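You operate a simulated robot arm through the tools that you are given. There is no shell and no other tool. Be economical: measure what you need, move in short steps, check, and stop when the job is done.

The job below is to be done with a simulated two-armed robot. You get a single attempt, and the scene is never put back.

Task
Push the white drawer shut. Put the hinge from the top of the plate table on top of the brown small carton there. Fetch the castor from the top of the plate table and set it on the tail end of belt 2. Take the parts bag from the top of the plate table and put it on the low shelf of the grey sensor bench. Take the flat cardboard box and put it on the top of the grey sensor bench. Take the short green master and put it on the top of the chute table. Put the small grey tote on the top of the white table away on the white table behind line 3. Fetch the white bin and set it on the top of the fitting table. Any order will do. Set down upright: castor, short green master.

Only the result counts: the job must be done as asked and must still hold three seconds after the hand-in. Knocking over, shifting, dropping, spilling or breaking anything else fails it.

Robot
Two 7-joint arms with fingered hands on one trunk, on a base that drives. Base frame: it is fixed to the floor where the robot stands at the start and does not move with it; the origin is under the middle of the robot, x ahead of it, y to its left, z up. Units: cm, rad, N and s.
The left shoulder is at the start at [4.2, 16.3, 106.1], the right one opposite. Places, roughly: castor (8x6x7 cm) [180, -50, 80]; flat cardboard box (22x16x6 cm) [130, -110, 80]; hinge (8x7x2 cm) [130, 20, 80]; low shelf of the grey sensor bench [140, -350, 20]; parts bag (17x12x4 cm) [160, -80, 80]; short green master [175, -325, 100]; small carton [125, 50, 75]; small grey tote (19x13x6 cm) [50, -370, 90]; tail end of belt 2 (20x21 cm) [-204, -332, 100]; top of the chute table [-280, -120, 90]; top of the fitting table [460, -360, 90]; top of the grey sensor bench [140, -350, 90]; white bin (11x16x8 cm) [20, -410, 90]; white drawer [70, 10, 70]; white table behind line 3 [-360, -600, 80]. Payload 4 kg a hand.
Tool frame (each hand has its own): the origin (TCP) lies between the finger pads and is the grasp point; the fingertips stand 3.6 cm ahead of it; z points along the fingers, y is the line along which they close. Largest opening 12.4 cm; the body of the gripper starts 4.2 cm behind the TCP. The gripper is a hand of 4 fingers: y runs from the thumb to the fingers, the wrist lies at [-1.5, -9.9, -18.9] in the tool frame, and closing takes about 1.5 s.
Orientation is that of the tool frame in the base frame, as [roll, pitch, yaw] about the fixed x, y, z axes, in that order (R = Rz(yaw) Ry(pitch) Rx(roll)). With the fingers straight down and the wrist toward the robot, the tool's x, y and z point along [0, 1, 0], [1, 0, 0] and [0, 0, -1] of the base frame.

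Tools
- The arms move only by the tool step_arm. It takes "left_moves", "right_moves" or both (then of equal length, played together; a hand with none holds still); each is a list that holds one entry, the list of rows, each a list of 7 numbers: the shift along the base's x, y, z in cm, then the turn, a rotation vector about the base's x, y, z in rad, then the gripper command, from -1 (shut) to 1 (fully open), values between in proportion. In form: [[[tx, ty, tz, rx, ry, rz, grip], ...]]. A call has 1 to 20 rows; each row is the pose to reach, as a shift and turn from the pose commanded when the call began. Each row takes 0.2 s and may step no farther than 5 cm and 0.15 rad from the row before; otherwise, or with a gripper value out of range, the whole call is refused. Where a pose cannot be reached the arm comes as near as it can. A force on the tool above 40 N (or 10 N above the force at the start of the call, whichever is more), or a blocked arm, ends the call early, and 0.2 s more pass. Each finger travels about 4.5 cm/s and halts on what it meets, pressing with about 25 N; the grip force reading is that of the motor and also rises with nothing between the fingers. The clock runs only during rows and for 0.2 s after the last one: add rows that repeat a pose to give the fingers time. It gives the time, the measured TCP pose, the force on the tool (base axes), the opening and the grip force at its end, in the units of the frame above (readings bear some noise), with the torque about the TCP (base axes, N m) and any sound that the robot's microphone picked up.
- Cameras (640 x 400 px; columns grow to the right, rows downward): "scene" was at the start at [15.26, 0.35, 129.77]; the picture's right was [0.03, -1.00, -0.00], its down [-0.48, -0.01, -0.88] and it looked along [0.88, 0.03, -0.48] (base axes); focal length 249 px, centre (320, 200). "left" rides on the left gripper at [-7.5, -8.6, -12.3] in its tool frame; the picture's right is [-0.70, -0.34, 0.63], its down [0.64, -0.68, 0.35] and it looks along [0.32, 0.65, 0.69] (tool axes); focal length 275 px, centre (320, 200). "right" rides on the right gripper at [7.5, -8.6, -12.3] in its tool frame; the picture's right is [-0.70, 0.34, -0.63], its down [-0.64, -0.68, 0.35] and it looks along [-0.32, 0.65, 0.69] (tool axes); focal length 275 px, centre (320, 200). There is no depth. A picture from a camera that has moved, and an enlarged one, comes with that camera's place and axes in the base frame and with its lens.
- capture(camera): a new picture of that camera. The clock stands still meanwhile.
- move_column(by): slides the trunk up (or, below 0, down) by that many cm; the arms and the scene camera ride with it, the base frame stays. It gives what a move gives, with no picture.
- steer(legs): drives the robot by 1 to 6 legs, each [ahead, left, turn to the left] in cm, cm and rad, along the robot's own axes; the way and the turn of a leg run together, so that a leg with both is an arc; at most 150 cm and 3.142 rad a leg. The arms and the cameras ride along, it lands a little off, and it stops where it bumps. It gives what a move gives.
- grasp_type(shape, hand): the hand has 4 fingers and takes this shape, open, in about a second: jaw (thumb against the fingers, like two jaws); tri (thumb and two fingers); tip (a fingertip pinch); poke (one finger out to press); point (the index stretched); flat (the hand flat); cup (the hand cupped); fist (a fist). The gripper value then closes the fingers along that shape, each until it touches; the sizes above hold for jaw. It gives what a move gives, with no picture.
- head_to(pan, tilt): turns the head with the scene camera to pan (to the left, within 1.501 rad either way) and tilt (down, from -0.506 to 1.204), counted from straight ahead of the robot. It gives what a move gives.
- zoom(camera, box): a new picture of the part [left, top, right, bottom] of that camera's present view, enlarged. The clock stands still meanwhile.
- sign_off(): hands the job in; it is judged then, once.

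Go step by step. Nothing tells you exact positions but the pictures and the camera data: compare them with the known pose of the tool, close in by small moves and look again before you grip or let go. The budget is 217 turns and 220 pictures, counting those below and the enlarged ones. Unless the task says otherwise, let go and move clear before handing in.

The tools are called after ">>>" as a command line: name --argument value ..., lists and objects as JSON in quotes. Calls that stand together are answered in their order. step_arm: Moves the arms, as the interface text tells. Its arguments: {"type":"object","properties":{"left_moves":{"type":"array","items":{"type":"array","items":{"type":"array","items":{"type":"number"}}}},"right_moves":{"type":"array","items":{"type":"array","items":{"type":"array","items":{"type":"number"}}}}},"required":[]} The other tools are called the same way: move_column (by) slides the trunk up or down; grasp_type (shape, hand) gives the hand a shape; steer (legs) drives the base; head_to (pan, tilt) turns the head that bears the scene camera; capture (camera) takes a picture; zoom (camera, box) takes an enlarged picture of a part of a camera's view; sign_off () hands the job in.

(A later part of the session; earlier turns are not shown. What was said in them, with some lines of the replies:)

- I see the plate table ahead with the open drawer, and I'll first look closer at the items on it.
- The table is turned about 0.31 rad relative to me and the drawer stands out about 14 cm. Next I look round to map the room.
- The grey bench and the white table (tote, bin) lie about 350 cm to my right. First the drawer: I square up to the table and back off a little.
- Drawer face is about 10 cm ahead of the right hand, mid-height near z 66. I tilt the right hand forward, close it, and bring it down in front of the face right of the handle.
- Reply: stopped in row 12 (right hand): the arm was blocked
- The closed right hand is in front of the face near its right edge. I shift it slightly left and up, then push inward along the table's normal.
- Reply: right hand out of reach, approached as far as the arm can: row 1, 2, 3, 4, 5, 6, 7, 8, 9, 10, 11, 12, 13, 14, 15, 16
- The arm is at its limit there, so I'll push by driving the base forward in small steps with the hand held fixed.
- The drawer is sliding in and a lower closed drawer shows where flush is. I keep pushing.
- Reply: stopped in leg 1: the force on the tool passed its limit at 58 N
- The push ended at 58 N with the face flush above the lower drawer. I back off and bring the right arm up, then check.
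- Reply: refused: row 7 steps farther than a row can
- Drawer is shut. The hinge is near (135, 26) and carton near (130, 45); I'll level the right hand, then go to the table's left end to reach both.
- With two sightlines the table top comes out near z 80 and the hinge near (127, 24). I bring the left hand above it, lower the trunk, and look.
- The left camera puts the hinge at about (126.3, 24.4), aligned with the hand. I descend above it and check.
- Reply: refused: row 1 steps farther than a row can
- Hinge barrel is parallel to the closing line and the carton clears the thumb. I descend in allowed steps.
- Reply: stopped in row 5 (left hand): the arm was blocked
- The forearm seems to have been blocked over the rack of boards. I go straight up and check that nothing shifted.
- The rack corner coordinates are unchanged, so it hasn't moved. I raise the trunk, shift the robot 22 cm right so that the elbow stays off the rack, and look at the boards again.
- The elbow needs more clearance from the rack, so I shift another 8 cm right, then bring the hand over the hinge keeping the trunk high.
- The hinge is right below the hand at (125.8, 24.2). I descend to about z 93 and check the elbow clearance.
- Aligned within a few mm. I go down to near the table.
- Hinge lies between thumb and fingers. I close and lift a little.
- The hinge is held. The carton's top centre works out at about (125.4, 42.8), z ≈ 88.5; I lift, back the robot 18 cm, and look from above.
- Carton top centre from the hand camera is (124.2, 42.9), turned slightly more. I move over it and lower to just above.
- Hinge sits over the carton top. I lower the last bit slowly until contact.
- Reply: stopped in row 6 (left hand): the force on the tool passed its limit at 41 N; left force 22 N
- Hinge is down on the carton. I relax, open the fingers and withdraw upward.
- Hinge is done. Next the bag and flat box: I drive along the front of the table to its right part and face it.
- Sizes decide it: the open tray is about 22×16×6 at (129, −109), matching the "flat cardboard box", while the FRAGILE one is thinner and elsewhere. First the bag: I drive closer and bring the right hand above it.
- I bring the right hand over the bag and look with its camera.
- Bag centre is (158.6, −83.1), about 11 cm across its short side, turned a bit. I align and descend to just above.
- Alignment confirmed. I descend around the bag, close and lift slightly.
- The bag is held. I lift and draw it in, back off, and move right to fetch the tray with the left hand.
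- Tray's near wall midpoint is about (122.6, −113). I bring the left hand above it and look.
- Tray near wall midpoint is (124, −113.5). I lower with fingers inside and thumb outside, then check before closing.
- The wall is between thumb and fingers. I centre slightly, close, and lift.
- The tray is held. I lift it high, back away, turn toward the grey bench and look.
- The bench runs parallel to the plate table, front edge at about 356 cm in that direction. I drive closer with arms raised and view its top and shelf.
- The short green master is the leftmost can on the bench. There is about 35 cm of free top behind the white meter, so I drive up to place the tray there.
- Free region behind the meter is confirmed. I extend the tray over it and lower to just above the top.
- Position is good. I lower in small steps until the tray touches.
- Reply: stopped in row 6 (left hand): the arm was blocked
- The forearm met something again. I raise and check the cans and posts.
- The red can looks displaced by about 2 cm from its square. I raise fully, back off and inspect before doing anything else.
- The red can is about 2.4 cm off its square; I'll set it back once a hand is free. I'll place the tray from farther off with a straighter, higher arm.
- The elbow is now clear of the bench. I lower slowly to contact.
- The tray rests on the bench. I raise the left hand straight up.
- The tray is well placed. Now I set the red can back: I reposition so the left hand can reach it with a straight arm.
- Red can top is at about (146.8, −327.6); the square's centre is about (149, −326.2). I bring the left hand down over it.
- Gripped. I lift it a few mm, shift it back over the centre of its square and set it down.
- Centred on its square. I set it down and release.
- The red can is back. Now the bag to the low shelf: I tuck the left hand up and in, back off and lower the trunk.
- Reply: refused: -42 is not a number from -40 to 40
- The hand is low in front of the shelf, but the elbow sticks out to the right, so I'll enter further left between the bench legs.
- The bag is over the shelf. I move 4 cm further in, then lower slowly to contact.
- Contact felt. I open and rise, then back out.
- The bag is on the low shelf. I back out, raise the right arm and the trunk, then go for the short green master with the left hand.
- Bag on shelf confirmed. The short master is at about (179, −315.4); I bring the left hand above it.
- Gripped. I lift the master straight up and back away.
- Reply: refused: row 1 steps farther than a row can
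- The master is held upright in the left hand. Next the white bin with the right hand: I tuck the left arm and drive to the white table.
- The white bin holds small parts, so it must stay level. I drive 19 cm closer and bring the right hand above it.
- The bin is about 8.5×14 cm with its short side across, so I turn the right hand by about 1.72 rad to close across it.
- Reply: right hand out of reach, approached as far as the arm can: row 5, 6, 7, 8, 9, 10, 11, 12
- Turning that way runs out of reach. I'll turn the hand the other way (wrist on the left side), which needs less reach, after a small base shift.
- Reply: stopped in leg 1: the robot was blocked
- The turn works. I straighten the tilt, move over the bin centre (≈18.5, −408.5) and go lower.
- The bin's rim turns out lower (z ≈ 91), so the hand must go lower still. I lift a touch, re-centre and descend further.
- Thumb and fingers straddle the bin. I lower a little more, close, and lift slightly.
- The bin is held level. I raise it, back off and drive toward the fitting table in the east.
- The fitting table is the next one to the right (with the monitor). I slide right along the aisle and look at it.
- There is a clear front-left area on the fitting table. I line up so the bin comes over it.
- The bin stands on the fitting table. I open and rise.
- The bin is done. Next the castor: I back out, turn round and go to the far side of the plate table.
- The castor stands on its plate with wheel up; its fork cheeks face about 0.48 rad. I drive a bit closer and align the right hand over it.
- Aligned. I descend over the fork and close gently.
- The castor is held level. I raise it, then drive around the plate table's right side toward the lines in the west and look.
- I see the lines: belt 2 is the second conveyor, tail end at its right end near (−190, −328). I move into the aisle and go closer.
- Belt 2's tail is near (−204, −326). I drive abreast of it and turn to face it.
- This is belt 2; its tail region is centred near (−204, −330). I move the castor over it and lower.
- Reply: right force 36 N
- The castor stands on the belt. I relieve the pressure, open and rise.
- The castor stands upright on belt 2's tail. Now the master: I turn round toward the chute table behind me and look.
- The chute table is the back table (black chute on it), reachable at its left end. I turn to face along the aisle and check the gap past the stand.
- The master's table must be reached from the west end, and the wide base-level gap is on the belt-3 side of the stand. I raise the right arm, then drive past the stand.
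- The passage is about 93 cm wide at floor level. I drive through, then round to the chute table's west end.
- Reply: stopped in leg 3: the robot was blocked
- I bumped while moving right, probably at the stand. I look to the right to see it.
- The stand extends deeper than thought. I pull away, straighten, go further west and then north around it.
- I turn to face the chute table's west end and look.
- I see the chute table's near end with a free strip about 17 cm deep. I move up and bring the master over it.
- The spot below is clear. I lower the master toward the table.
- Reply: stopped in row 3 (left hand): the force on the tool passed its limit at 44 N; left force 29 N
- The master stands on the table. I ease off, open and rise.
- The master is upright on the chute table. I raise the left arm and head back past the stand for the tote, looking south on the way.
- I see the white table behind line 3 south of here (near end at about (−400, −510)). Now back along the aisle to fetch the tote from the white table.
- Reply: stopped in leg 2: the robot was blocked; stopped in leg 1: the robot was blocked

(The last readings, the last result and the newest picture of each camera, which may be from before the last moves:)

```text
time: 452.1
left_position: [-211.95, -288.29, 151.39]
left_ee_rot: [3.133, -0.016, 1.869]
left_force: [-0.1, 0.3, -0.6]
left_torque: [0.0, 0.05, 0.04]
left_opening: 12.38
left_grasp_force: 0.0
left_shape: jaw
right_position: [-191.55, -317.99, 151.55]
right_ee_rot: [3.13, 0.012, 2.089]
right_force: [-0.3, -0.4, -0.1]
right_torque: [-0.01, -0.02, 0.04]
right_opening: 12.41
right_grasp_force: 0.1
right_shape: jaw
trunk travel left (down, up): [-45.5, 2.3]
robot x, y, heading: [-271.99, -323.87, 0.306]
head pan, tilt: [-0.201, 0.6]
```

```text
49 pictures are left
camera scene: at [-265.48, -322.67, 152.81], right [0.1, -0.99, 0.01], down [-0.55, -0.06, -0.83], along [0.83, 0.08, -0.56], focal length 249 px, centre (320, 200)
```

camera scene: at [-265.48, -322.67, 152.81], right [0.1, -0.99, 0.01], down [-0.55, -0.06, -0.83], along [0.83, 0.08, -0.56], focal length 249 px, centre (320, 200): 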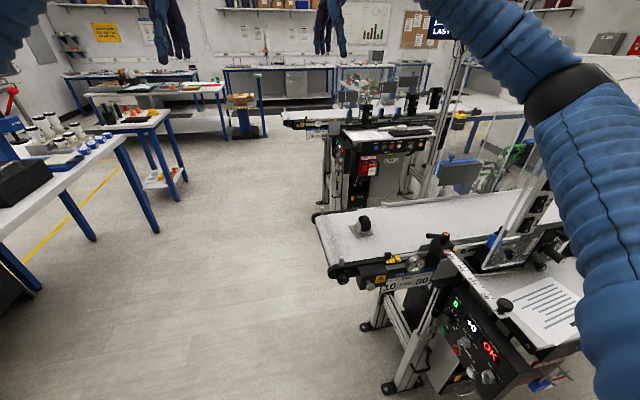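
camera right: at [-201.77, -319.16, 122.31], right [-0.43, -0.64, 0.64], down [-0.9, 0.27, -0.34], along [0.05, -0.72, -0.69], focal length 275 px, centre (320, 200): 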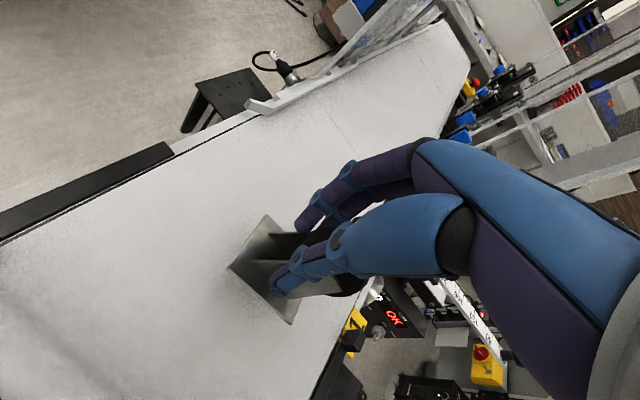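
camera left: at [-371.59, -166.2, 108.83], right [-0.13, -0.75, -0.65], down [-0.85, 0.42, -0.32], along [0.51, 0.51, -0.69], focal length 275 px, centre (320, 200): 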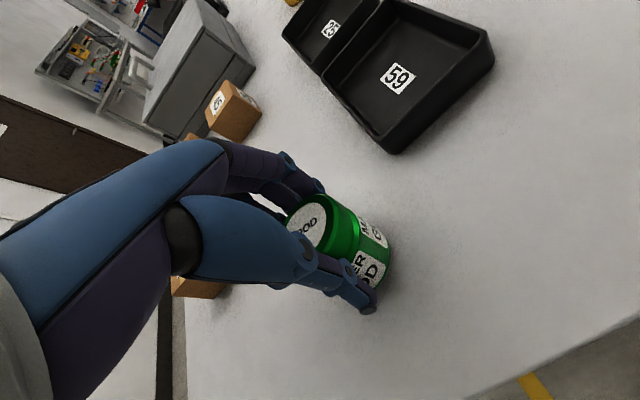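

I touched belt 2's frame region; the castor still stands. I back off a little, move left to the aisle centre and go on.

>>> steer --legs '[[-5, 3, 0], [0, 33, 0], [150, 0, 0], [150, 0, 0], [24, 0, 0], [0, 0, -1.57]]'

>>> steer --legs '[[85, 0, 0]]'

>>> capture --camera "scene"

```text
time: 474.1
left_position: [58.58, -256.23, 150.79]
left_ee_rot: [-3.14, -0.024, 0.289]
left_force: [-0.3, 0.7, -0.5]
left_torque: [-0.02, -0.03, 0.0]
left_opening: 12.39
left_grasp_force: 0.0
left_shape: jaw
right_position: [28.59, -276.34, 150.37]
right_ee_rot: [3.138, 0.003, 0.508]
right_force: [0.5, 0.0, -0.4]
right_torque: [0.0, 0.0, -0.03]
right_opening: 12.39
right_grasp_force: 0.1
right_shape: jaw
trunk travel left (down, up): [-45.5, 2.3]
robot x, y, heading: [24.19, -194.54, -1.272]
head pan, tilt: [-0.201, 0.6]
```

```text
time: 478.6
left_position: [83.42, -337.76, 150.86]
left_ee_rot: [-3.139, -0.024, 0.29]
left_force: [0.7, 0.3, 0.1]
left_torque: [0.01, -0.01, 0.01]
left_opening: 12.39
left_grasp_force: 0.2
left_shape: jaw
right_position: [53.56, -357.71, 150.31]
right_ee_rot: [3.138, 0.004, 0.512]
right_force: [-0.3, -0.1, -0.3]
right_torque: [0.04, -0.02, 0.02]
right_opening: 12.38
right_grasp_force: 0.0
right_shape: jaw
trunk travel left (down, up): [-45.5, 2.3]
robot x, y, heading: [48.59, -275.59, -1.278]
head pan, tilt: [-0.201, 0.6]
```

```text
48 pictures are left
camera scene: at [49.21, -283.73, 152.72], right [-1.0, -0.09, 0.0], down [-0.05, 0.56, -0.82], along [0.08, -0.82, -0.57], focal length 249 px, centre (320, 200)
```

scene: 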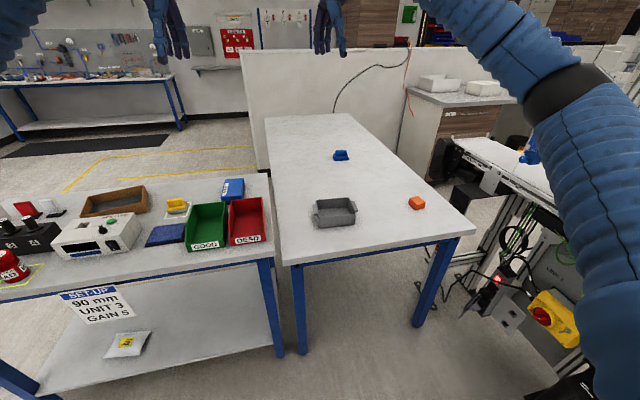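

The tote is near (51, −369). I lower the right hand above it and look.

>>> step_arm --right_moves '[[[-0.7, -3, -4, 0, 0, -0.1, 1], [-1.4, -6, -7.5, 0, 0, -0.2, 1], [-2, -9, -11, 0, 0, -0.2, 1], [-2, -10, -15.5, 0, 0, -0.2, 1], [-2, -10, -20, 0, 0, -0.2, 1], [-2, -10, -24.5, 0, 0, -0.2, 1], [-2, -10, -29, 0, 0, -0.2, 1]]]'

>>> capture --camera "right"

>>> zoom --camera "scene" --box '[280, 120, 440, 260]'

```text
refused: row 1 steps farther than a row can; nothing moved
```

```text
47 pictures are left
camera right: at [55.91, -346.55, 162.6], right [-0.44, -0.63, 0.64], down [-0.9, 0.28, -0.35], along [0.04, -0.72, -0.69], focal length 275 px, centre (320, 200)
```

right: 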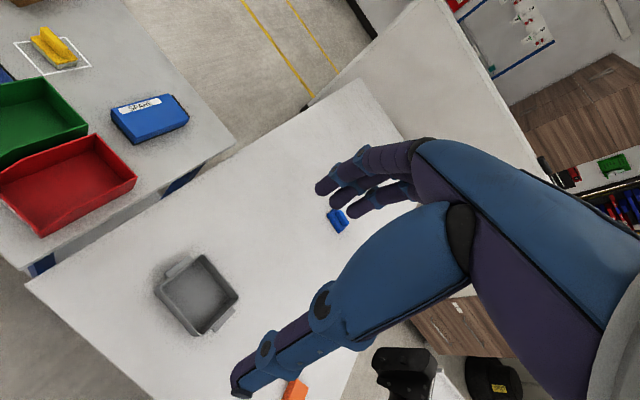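

```text
2.86 times, centred on (360, 190) of scene
camera zoom: at [49.21, -283.73, 152.72], right [-1.0, -0.09, 0.0], down [-0.05, 0.56, -0.82], along [0.08, -0.82, -0.57], focal length 711 px, centre (206, 229)
```

zoom: 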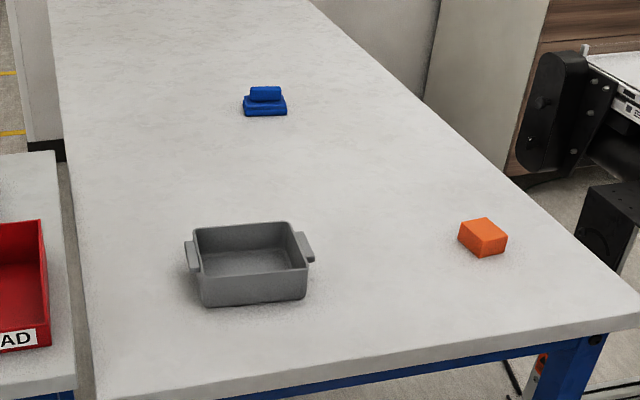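

>>> step_arm --right_moves '[[[-0.5, -2.5, -4, 0, 0, -0.1, 1], [-1, -5, -8, 0, 0, -0.2, 1], [-1.6, -7.5, -12, 0, 0, -0.31, 1], [-2.3, -10, -16, 0, 0, -0.31, 1], [-2.3, -11.6, -20.5, 0, 0, -0.31, 1], [-2.3, -11.6, -25, 0, 0, -0.31, 1], [-2.3, -11.6, -29.5, 0, 0, -0.31, 1], [-2.3, -11.6, -34, 0, 0, -0.31, 1]]]'

>>> capture --camera "right"

```text
time: 480.4
left_position: [83.36, -337.61, 150.74]
left_ee_rot: [-3.139, -0.024, 0.29]
left_force: [0.1, -0.2, -0.5]
left_torque: [0.02, 0.03, -0.02]
left_opening: 12.37
left_grasp_force: 0.1
left_shape: jaw
right_position: [51.27, -369.29, 116.22]
right_ee_rot: [3.14, 0.004, 0.201]
right_force: [0.8, 0.1, 0.7]
right_torque: [0.0, 0.01, 0.0]
right_opening: 12.36
right_grasp_force: 0.1
right_shape: jaw
trunk travel left (down, up): [-45.5, 2.3]
robot x, y, heading: [48.58, -275.64, -1.272]
head pan, tilt: [-0.201, 0.6]
```

```text
45 pictures are left
camera right: at [57.04, -359.43, 128.49], right [-0.61, -0.47, 0.64], down [-0.77, 0.54, -0.35], along [-0.18, -0.7, -0.69], focal length 275 px, centre (320, 200)
```

right: 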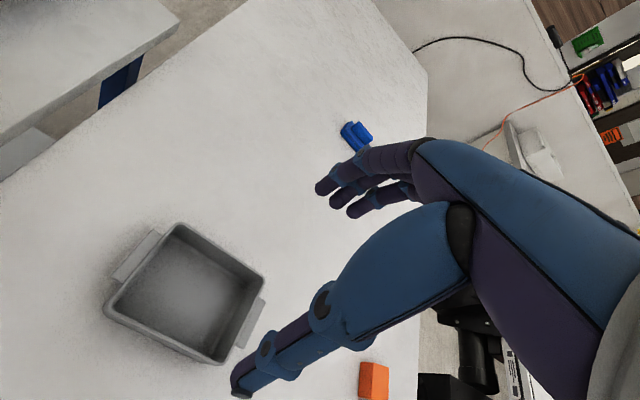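

The tote is nearly as wide as my opening, so I pinch its near wall as with the tray. I move over the wall and descend.

>>> step_arm --right_moves '[[[-0.5, 2, -4, 0, 0, 0.03, 1], [-1, 4.2, -8, 0, 0, 0.03, 1], [-1, 4.2, -12.5, 0, 0, 0.03, 1], [-1, 4.2, -17, 0, 0, 0.03, 1], [-1, 4.2, -20.5, 0, 0, 0.03, 1], [-1, 4.2, -23.5, 0, 0, 0.03, 1]]]'

>>> capture --camera "right"

>>> zoom --camera "scene" --box '[280, 150, 420, 260]'

```text
time: 481.8
left_position: [83.39, -337.64, 150.81]
left_ee_rot: [-3.142, -0.025, 0.289]
left_force: [-0.5, 0.3, 0.3]
left_torque: [0.01, 0.01, -0.01]
left_opening: 12.38
left_grasp_force: 0.0
left_shape: jaw
right_position: [50.05, -365.23, 92.85]
right_ee_rot: [3.138, 0.0, 0.229]
right_force: [-0.9, -0.4, 0.2]
right_torque: [0.01, -0.03, -0.03]
right_opening: 12.39
right_grasp_force: 0.0
right_shape: jaw
trunk travel left (down, up): [-45.5, 2.3]
robot x, y, heading: [48.41, -275.82, -1.273]
head pan, tilt: [-0.201, 0.6]
```

```text
44 pictures are left
camera right: at [55.61, -355.18, 105.03], right [-0.6, -0.49, 0.64], down [-0.78, 0.52, -0.35], along [-0.16, -0.71, -0.69], focal length 275 px, centre (320, 200)
```

right: 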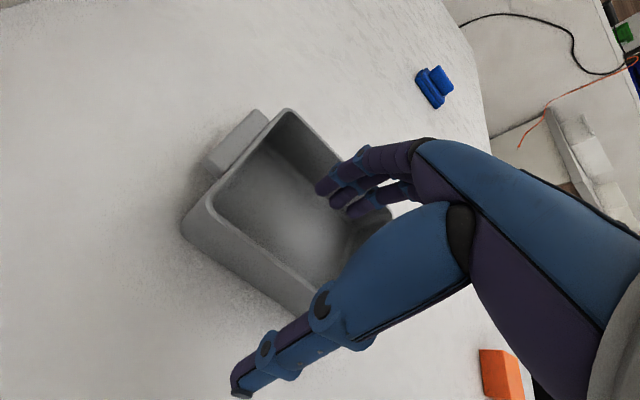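

```text
3.64 times, centred on (350, 205) of scene
camera zoom: at [49.2, -283.8, 152.71], right [-1.0, -0.09, 0.0], down [-0.05, 0.56, -0.82], along [0.08, -0.82, -0.57], focal length 905 px, centre (211, 182)
```

zoom: 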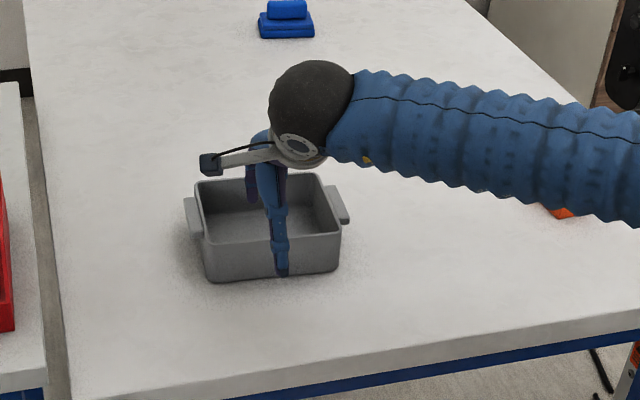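

Thumb is outside, fingers inside. I lower slightly, close and lift.

>>> step_arm --right_moves '[[[0, 0, -1.6, 0, 0, 0, 1], [0, 0, -1.6, 0, 0, 0, 0.5], [0, 0, -1.6, 0, 0, 0, 0], [0, 0, -1.6, 0, 0, 0, -0.5], [0, 0, -1.6, 0, 0, 0, -1], [0, 0, -1.6, 0, 0, 0, -1], [0, 0, -1.6, 0, 0, 0, -1], [0, 0, -1.6, 0, 0, 0, -1], [0, 0, -1.6, 0, 0, 0, -1], [0, 0, -1.6, 0, 0, 0, -1], [0, 0, -0.5, 0, 0, 0, -1], [0, 0, 1.5, 0, 0, 0, -1], [0, 0, 3.5, 0, 0, 0, -1]]]'

>>> capture --camera "right"

>>> zoom --camera "scene" --box '[280, 150, 420, 260]'

```text
time: 484.6
left_position: [83.38, -337.56, 150.91]
left_ee_rot: [-3.139, -0.024, 0.29]
left_force: [0.8, 0.2, 0.9]
left_torque: [0.01, -0.04, 0.01]
left_opening: 12.41
left_grasp_force: 0.2
left_shape: jaw
right_position: [50.03, -365.03, 96.39]
right_ee_rot: [3.139, 0.003, 0.23]
right_force: [-1.0, 0.4, -1.9]
right_torque: [0.06, -0.02, 0.01]
right_opening: 0.08
right_grasp_force: 25.1
right_shape: jaw
trunk travel left (down, up): [-45.5, 2.3]
robot x, y, heading: [48.61, -276.06, -1.278]
head pan, tilt: [-0.201, 0.6]
```

```text
42 pictures are left
camera right: at [55.53, -355.0, 108.65], right [-0.6, -0.49, 0.64], down [-0.78, 0.52, -0.35], along [-0.16, -0.71, -0.69], focal length 275 px, centre (320, 200)
```

right: 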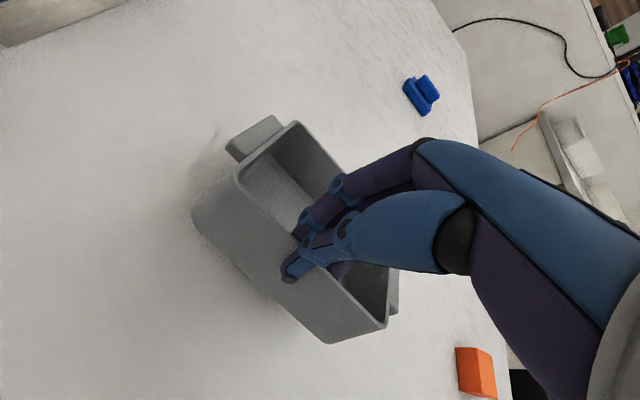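

```text
3.64 times, centred on (350, 205) of scene
camera zoom: at [49.22, -283.72, 152.72], right [-1.0, -0.09, 0.0], down [-0.05, 0.56, -0.82], along [0.08, -0.82, -0.57], focal length 905 px, centre (211, 182)
```

zoom: 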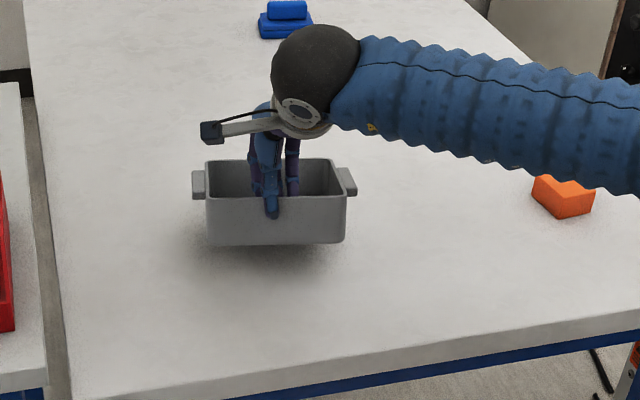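

The tote is held. I raise it high, back out and return along the aisle to the west.

>>> step_arm --right_moves '[[[0, 0, 4.5, 0, 0, 0, -1], [0, 0, 9, 0, 0, 0, -1], [0, 0, 13.5, 0, 0, 0, -1], [0, 0, 18, 0, 0, 0, -1], [0, 0, 22.5, 0, 0, 0, -1], [0, 0, 27, 0, 0, 0, -1], [0, 0, 31.5, 0, 0, 0, -1], [0, 0, 36, 0, 0, 0, -1], [0, 0, 40.5, 0, 0, 0, -1], [0, 0, 45, 0, 0, 0, -1], [0, 0, 50, 0, 0, 0, -1]]]'

>>> steer --legs '[[-87, 0, 0], [0, 0, -1.555], [150, 0, 0], [150, 0, 0], [26, 0, 0]]'

>>> capture --camera "right"

```text
time: 487.0
left_position: [83.26, -337.5, 150.86]
left_ee_rot: [3.141, -0.026, 0.29]
left_force: [-0.3, -0.1, 0.6]
left_torque: [-0.03, -0.03, 0.01]
left_opening: 12.38
left_grasp_force: 0.0
left_shape: jaw
right_position: [50.31, -365.08, 146.6]
right_ee_rot: [3.139, 0.004, 0.231]
right_force: [-0.2, -0.1, -1.4]
right_torque: [0.08, -0.02, -0.02]
right_opening: 0.07
right_grasp_force: 25.0
right_shape: jaw
trunk travel left (down, up): [-45.5, 2.3]
robot x, y, heading: [48.93, -275.47, -1.277]
head pan, tilt: [-0.201, 0.6]
```

```text
time: 511.0
left_position: [-350.28, -322.02, 150.81]
left_ee_rot: [-3.14, -0.023, -1.287]
left_force: [0.9, -0.8, -0.6]
left_torque: [0.01, 0.02, 0.03]
left_opening: 12.39
left_grasp_force: 0.1
left_shape: jaw
right_position: [-377.66, -288.36, 146.49]
right_ee_rot: [3.137, 0.004, -1.348]
right_force: [0.3, 0.5, -1.2]
right_torque: [0.01, -0.07, -0.03]
right_opening: 0.07
right_grasp_force: 24.7
right_shape: jaw
trunk travel left (down, up): [-45.5, 2.3]
robot x, y, heading: [-288.45, -287.5, -2.851]
head pan, tilt: [-0.201, 0.6]
```

```text
40 pictures are left
camera right: at [-367.47, -293.95, 158.69], right [-0.48, 0.6, 0.64], down [0.52, 0.78, -0.35], along [-0.71, 0.16, -0.69], focal length 275 px, centre (320, 200)
```

right: 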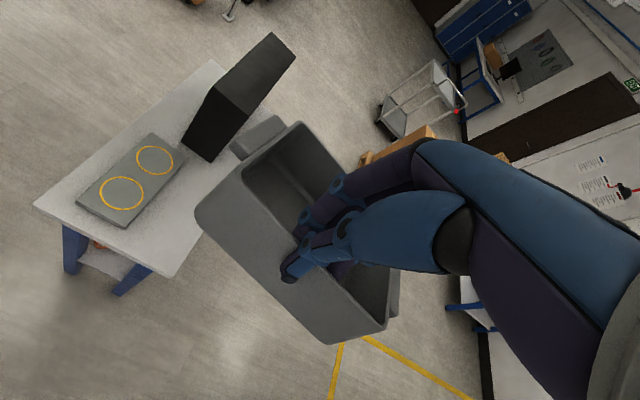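

>>> steer --legs '[[0, 40, 0.02], [150, 0, 0], [40, 0, 0], [0, 0, 1.57]]'

>>> head_to --pan 0.0 --tilt 0.5

>>> capture --camera "scene"

```text
time: 526.4
left_position: [-422.44, -444.12, 150.95]
left_ee_rot: [-3.14, -0.026, 0.3]
left_force: [-0.4, 0.0, 0.6]
left_torque: [0.0, 0.04, 0.02]
left_opening: 12.38
left_grasp_force: 0.1
left_shape: jaw
right_position: [-455.26, -472.19, 146.51]
right_ee_rot: [3.136, 0.003, 0.241]
right_force: [-0.6, -0.7, -1.6]
right_torque: [0.07, -0.03, 0.01]
right_opening: 0.09
right_grasp_force: 25.0
right_shape: jaw
trunk travel left (down, up): [-45.5, 2.3]
robot x, y, heading: [-458.02, -382.77, -1.266]
head pan, tilt: [-0.201, 0.6]
```

```text
time: 527.1
left_position: [-422.44, -444.17, 150.81]
left_ee_rot: [-3.141, -0.025, 0.302]
left_force: [-0.2, -0.3, -1.9]
left_torque: [0.0, 0.0, 0.0]
left_opening: 12.36
left_grasp_force: 0.1
left_shape: jaw
right_position: [-455.34, -472.23, 146.51]
right_ee_rot: [3.138, 0.006, 0.24]
right_force: [0.8, 0.0, -1.8]
right_torque: [0.09, 0.01, -0.01]
right_opening: 0.07
right_grasp_force: 24.9
right_shape: jaw
trunk travel left (down, up): [-45.5, 2.3]
robot x, y, heading: [-457.8, -382.38, -1.266]
head pan, tilt: [0.0, 0.499]
```

```text
39 pictures are left
camera scene: at [-455.31, -390.61, 153.62], right [-0.95, -0.3, 0.0], down [-0.14, 0.46, -0.88], along [0.26, -0.84, -0.48], focal length 249 px, centre (320, 200)
```

scene: 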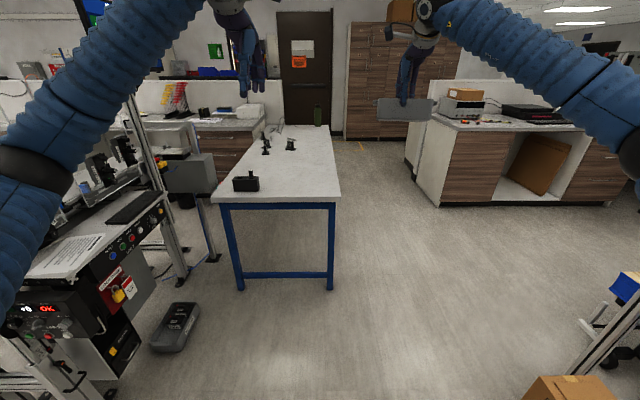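

The destination table's near-right area is free. I drive up so the tote comes over it.

>>> steer --legs '[[0, 33, 0], [58, 0, 0]]'

>>> head_to --pan -0.2 --tilt 0.65

>>> step_arm --right_moves '[[[0, 0, -4.5, 0, 0, 0, -1], [0, 0, -9, 0, 0, 0, -1], [0, 0, -13.5, 0, 0, 0, -1], [0, 0, -18, 0, 0, 0, -1], [0, 0, -22.5, 0, 0, 0, -1], [0, 0, -27, 0, 0, 0, -1], [0, 0, -31, 0, 0, 0, -1]]]'

>>> capture --camera "scene"

>>> capture --camera "right"

```text
time: 532.2
left_position: [-374.14, -490.37, 150.79]
left_ee_rot: [-3.141, -0.025, 0.292]
left_force: [-0.9, -1.0, 0.3]
left_torque: [0.02, 0.01, -0.02]
left_opening: 12.38
left_grasp_force: 0.0
left_shape: jaw
right_position: [-407.32, -518.05, 146.56]
right_ee_rot: [3.14, 0.004, 0.234]
right_force: [0.3, 0.1, -2.5]
right_torque: [0.11, -0.01, -0.02]
right_opening: 0.09
right_grasp_force: 25.3
right_shape: jaw
trunk travel left (down, up): [-45.5, 2.3]
robot x, y, heading: [-409.0, -428.68, -1.273]
head pan, tilt: [0.0, 0.499]
```

```text
time: 533.0
left_position: [-374.12, -490.24, 150.9]
left_ee_rot: [-3.139, -0.024, 0.291]
left_force: [0.0, -0.2, -0.3]
left_torque: [0.01, 0.01, 0.03]
left_opening: 12.38
left_grasp_force: 0.1
left_shape: jaw
right_position: [-407.28, -518.02, 146.41]
right_ee_rot: [3.141, 0.004, 0.234]
right_force: [0.3, 0.1, -1.5]
right_torque: [0.09, 0.0, -0.01]
right_opening: 0.07
right_grasp_force: 25.1
right_shape: jaw
trunk travel left (down, up): [-45.5, 2.3]
robot x, y, heading: [-409.31, -428.59, -1.276]
head pan, tilt: [-0.201, 0.649]
```

```text
time: 534.6
left_position: [-374.15, -490.46, 150.92]
left_ee_rot: [-3.14, -0.026, 0.292]
left_force: [-0.5, 0.6, -0.5]
left_torque: [0.01, -0.04, 0.02]
left_opening: 12.39
left_grasp_force: 0.0
left_shape: jaw
right_position: [-407.24, -518.09, 115.38]
right_ee_rot: [3.138, 0.002, 0.233]
right_force: [-0.9, -1.6, -1.1]
right_torque: [0.06, 0.01, 0.04]
right_opening: 0.08
right_grasp_force: 25.0
right_shape: jaw
trunk travel left (down, up): [-45.5, 2.3]
robot x, y, heading: [-409.16, -428.7, -1.273]
head pan, tilt: [-0.201, 0.649]
```

```text
38 pictures are left
camera scene: at [-408.47, -436.55, 152.28], right [-1.0, -0.1, 0.0], down [-0.06, 0.6, -0.79], along [0.08, -0.79, -0.61], focal length 249 px, centre (320, 200)
```

scene: 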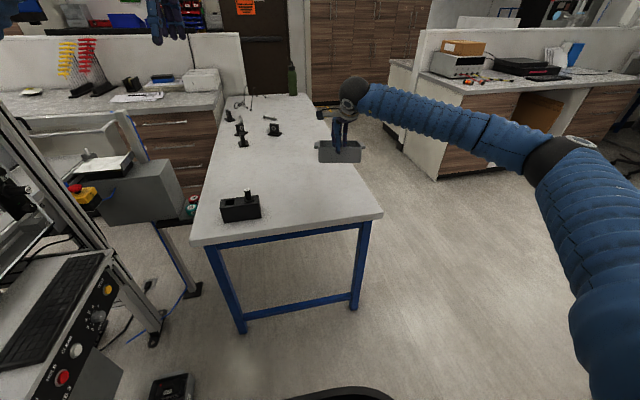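

```text
37 pictures are left
camera right: at [-401.77, -508.09, 127.49], right [-0.6, -0.49, 0.64], down [-0.79, 0.51, -0.35], along [-0.16, -0.71, -0.69], focal length 275 px, centre (320, 200)
```

right: 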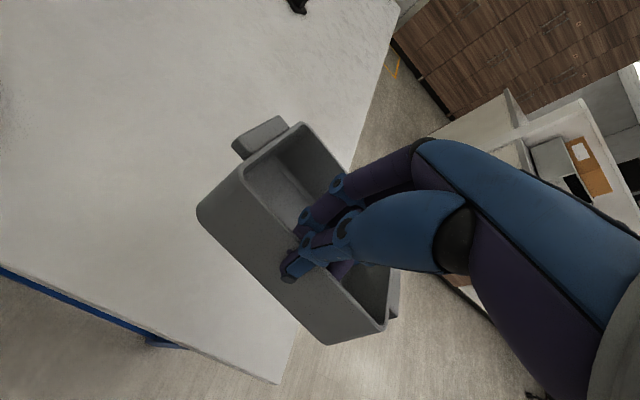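

The tote is over the table with good margins. I lower toward the surface.

>>> step_arm --right_moves '[[[0.6, -1.9, -3, 0, 0, 0, -1], [0.6, -1.9, -7, 0, 0, 0, -1], [0.6, -1.9, -11, 0, 0, 0, -1], [0.6, -1.9, -15, 0, 0, 0, -1], [0.6, -1.9, -18, 0, 0, 0, -1], [0.6, -1.9, -20, 0, 0, 0, -1], [0.6, -1.9, -21, 0, 0, 0, -1]]]'

>>> capture --camera "right"

>>> zoom --camera "scene" --box '[260, 100, 420, 240]'

```text
time: 536.2
left_position: [-374.02, -490.41, 150.87]
left_ee_rot: [-3.139, -0.024, 0.291]
left_force: [-0.1, 0.1, 0.2]
left_torque: [-0.02, 0.02, 0.01]
left_opening: 12.38
left_grasp_force: 0.1
left_shape: jaw
right_position: [-406.64, -519.94, 94.41]
right_ee_rot: [3.138, 0.005, 0.236]
right_force: [0.3, -0.4, -1.7]
right_torque: [0.1, 0.01, 0.0]
right_opening: 0.05
right_grasp_force: 25.2
right_shape: jaw
trunk travel left (down, up): [-45.5, 2.3]
robot x, y, heading: [-408.92, -428.77, -1.271]
head pan, tilt: [-0.201, 0.649]
```

```text
36 pictures are left
camera right: at [-401.25, -509.84, 106.61], right [-0.6, -0.49, 0.64], down [-0.79, 0.51, -0.35], along [-0.16, -0.71, -0.69], focal length 275 px, centre (320, 200)
```

right: 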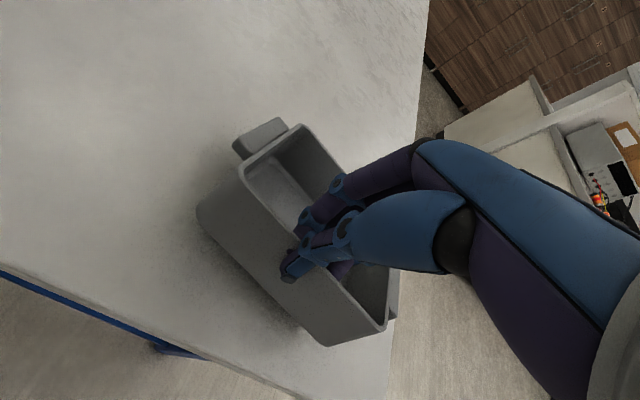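

```text
2.86 times, centred on (340, 170) of scene
camera zoom: at [-408.47, -436.47, 152.29], right [-1.0, -0.1, 0.0], down [-0.06, 0.6, -0.8], along [0.08, -0.79, -0.61], focal length 711 px, centre (263, 286)
```

zoom: 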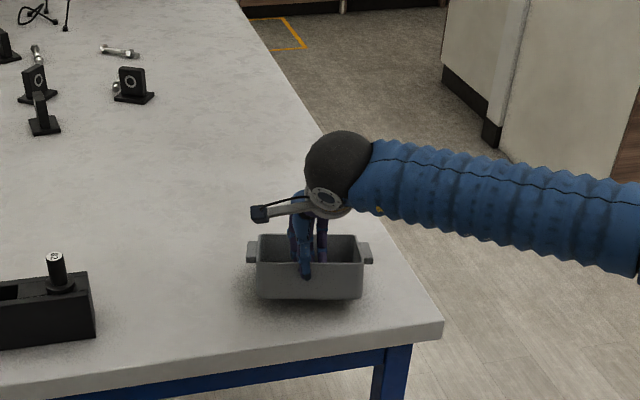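

I shift it 8 cm further onto the table, then lower to contact.

>>> step_arm --right_moves '[[[4, 0.3, 0, 0, 0, 0, -1], [8, 0.5, 0, 0, 0, 0, -1], [8, 0.5, -1.5, 0, 0, 0, -1], [8, 0.5, -3, 0, 0, 0, -1], [8, 0.5, -4, 0, 0, 0, -1], [8, 0.5, -4.8, 0, 0, 0, -1], [8, 0.5, -5.4, 0, 0, 0, -1], [8, 0.5, -5.4, 0, 0, 0, -1]]]'

>>> zoom --camera "scene" --box '[260, 130, 400, 240]'

```text
time: 537.6
left_position: [-374.16, -490.25, 150.93]
left_ee_rot: [-3.141, -0.024, 0.294]
left_force: [1.6, -0.3, 1.0]
left_torque: [0.0, 0.02, -0.01]
left_opening: 12.36
left_grasp_force: 0.0
left_shape: jaw
right_position: [-398.46, -519.69, 91.15]
right_ee_rot: [3.125, -0.004, 0.233]
right_force: [-3.0, 6.7, 24.5]
right_torque: [-0.36, 0.0, 0.01]
right_opening: 0.26
right_grasp_force: 25.2
right_shape: jaw
trunk travel left (down, up): [-45.5, 2.3]
robot x, y, heading: [-408.87, -428.83, -1.273]
head pan, tilt: [-0.201, 0.649]
stopped in row 6 (right hand): the force on the tool passed its limit at 45 N (the readings are from after the stop); the commanded pose is now the measured one
```

```text
3.64 times, centred on (330, 185) of scene
camera zoom: at [-408.46, -436.33, 152.3], right [-1.0, -0.1, 0.0], down [-0.06, 0.6, -0.8], along [0.08, -0.79, -0.61], focal length 905 px, centre (284, 254)
```

zoom: 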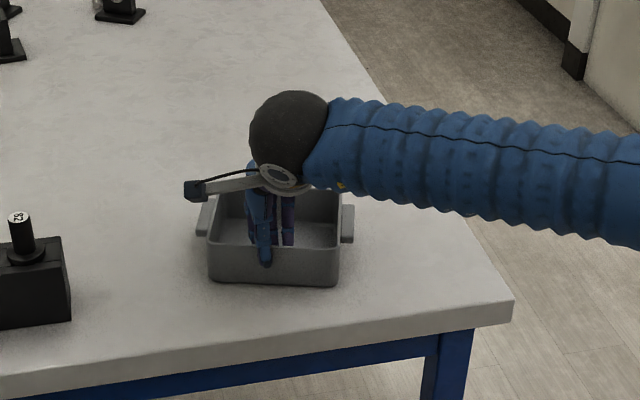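

The tote sits on the table. I relax, open and rise.

>>> step_arm --right_moves '[[[0, 0, 0.4, 0, 0, 0, -1], [0, 0, 0.4, 0, 0, 0, -0.7], [0, 0, 0.4, 0, 0, 0, -0.4], [0, 0, 0.4, 0, 0, 0, -0.1], [0, 0, 0.4, 0, 0, 0, 0.2], [0, 0, 0.4, 0, 0, 0, 0.2], [0, 0, 2.5, 0, 0, 0, 0.2], [0, 0, 6, 0, 0, 0, 0.2], [0, 0, 10, 0, 0, 0, 0.5], [0, 0, 14.5, 0, 0, 0, 1], [0, 0, 19, 0, 0, 0, 1], [0, 0, 23.5, 0, 0, 0, 1], [0, 0, 28, 0, 0, 0, 1], [0, 0, 32, 0, 0, 0, 1]]]'

>>> capture --camera "scene"

```text
time: 540.6
left_position: [-374.17, -490.24, 150.88]
left_ee_rot: [3.141, -0.024, 0.291]
left_force: [0.2, 0.2, 0.5]
left_torque: [0.03, 0.01, 0.03]
left_opening: 12.36
left_grasp_force: 0.0
left_shape: jaw
right_position: [-398.52, -519.73, 122.65]
right_ee_rot: [3.129, 0.0, 0.234]
right_force: [0.2, 0.0, -0.3]
right_torque: [-0.03, 0.0, -0.01]
right_opening: 12.37
right_grasp_force: 0.1
right_shape: jaw
trunk travel left (down, up): [-45.5, 2.3]
robot x, y, heading: [-408.78, -428.81, -1.275]
head pan, tilt: [-0.201, 0.649]
```

```text
33 pictures are left
camera scene: at [-408.42, -436.37, 152.3], right [-1.0, -0.1, 0.0], down [-0.06, 0.6, -0.8], along [0.08, -0.79, -0.61], focal length 249 px, centre (320, 200)
```

scene: 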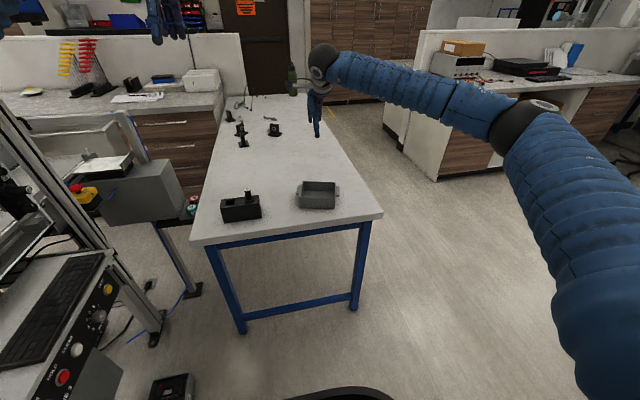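

The tote stands on the white table behind line 3, both hands are empty and clear, and all eight items are done. Nothing more to move, so I hand in.

>>> sign_off

```text
The job is handed in.
```

I did all eight parts of the job and handed it in, but I touched three other things on the way:

- **Red can:** my forearm pushed the red "MASTER BAD" can on the grey sensor bench out of its marked square. I put it back by hand, to within about 1 cm of where it was.
- **Stand by belt 3:** the base bumped the stand near belt 3. It showed no visible shift in later pictures.
- **Belt 2 frame:** the base also touched the belt 2 frame while the castor was on it. The castor was still upright afterwards.

For the flat cardboard box I took the open tray, because its size and place matched your note better than the box marked FRAGILE.
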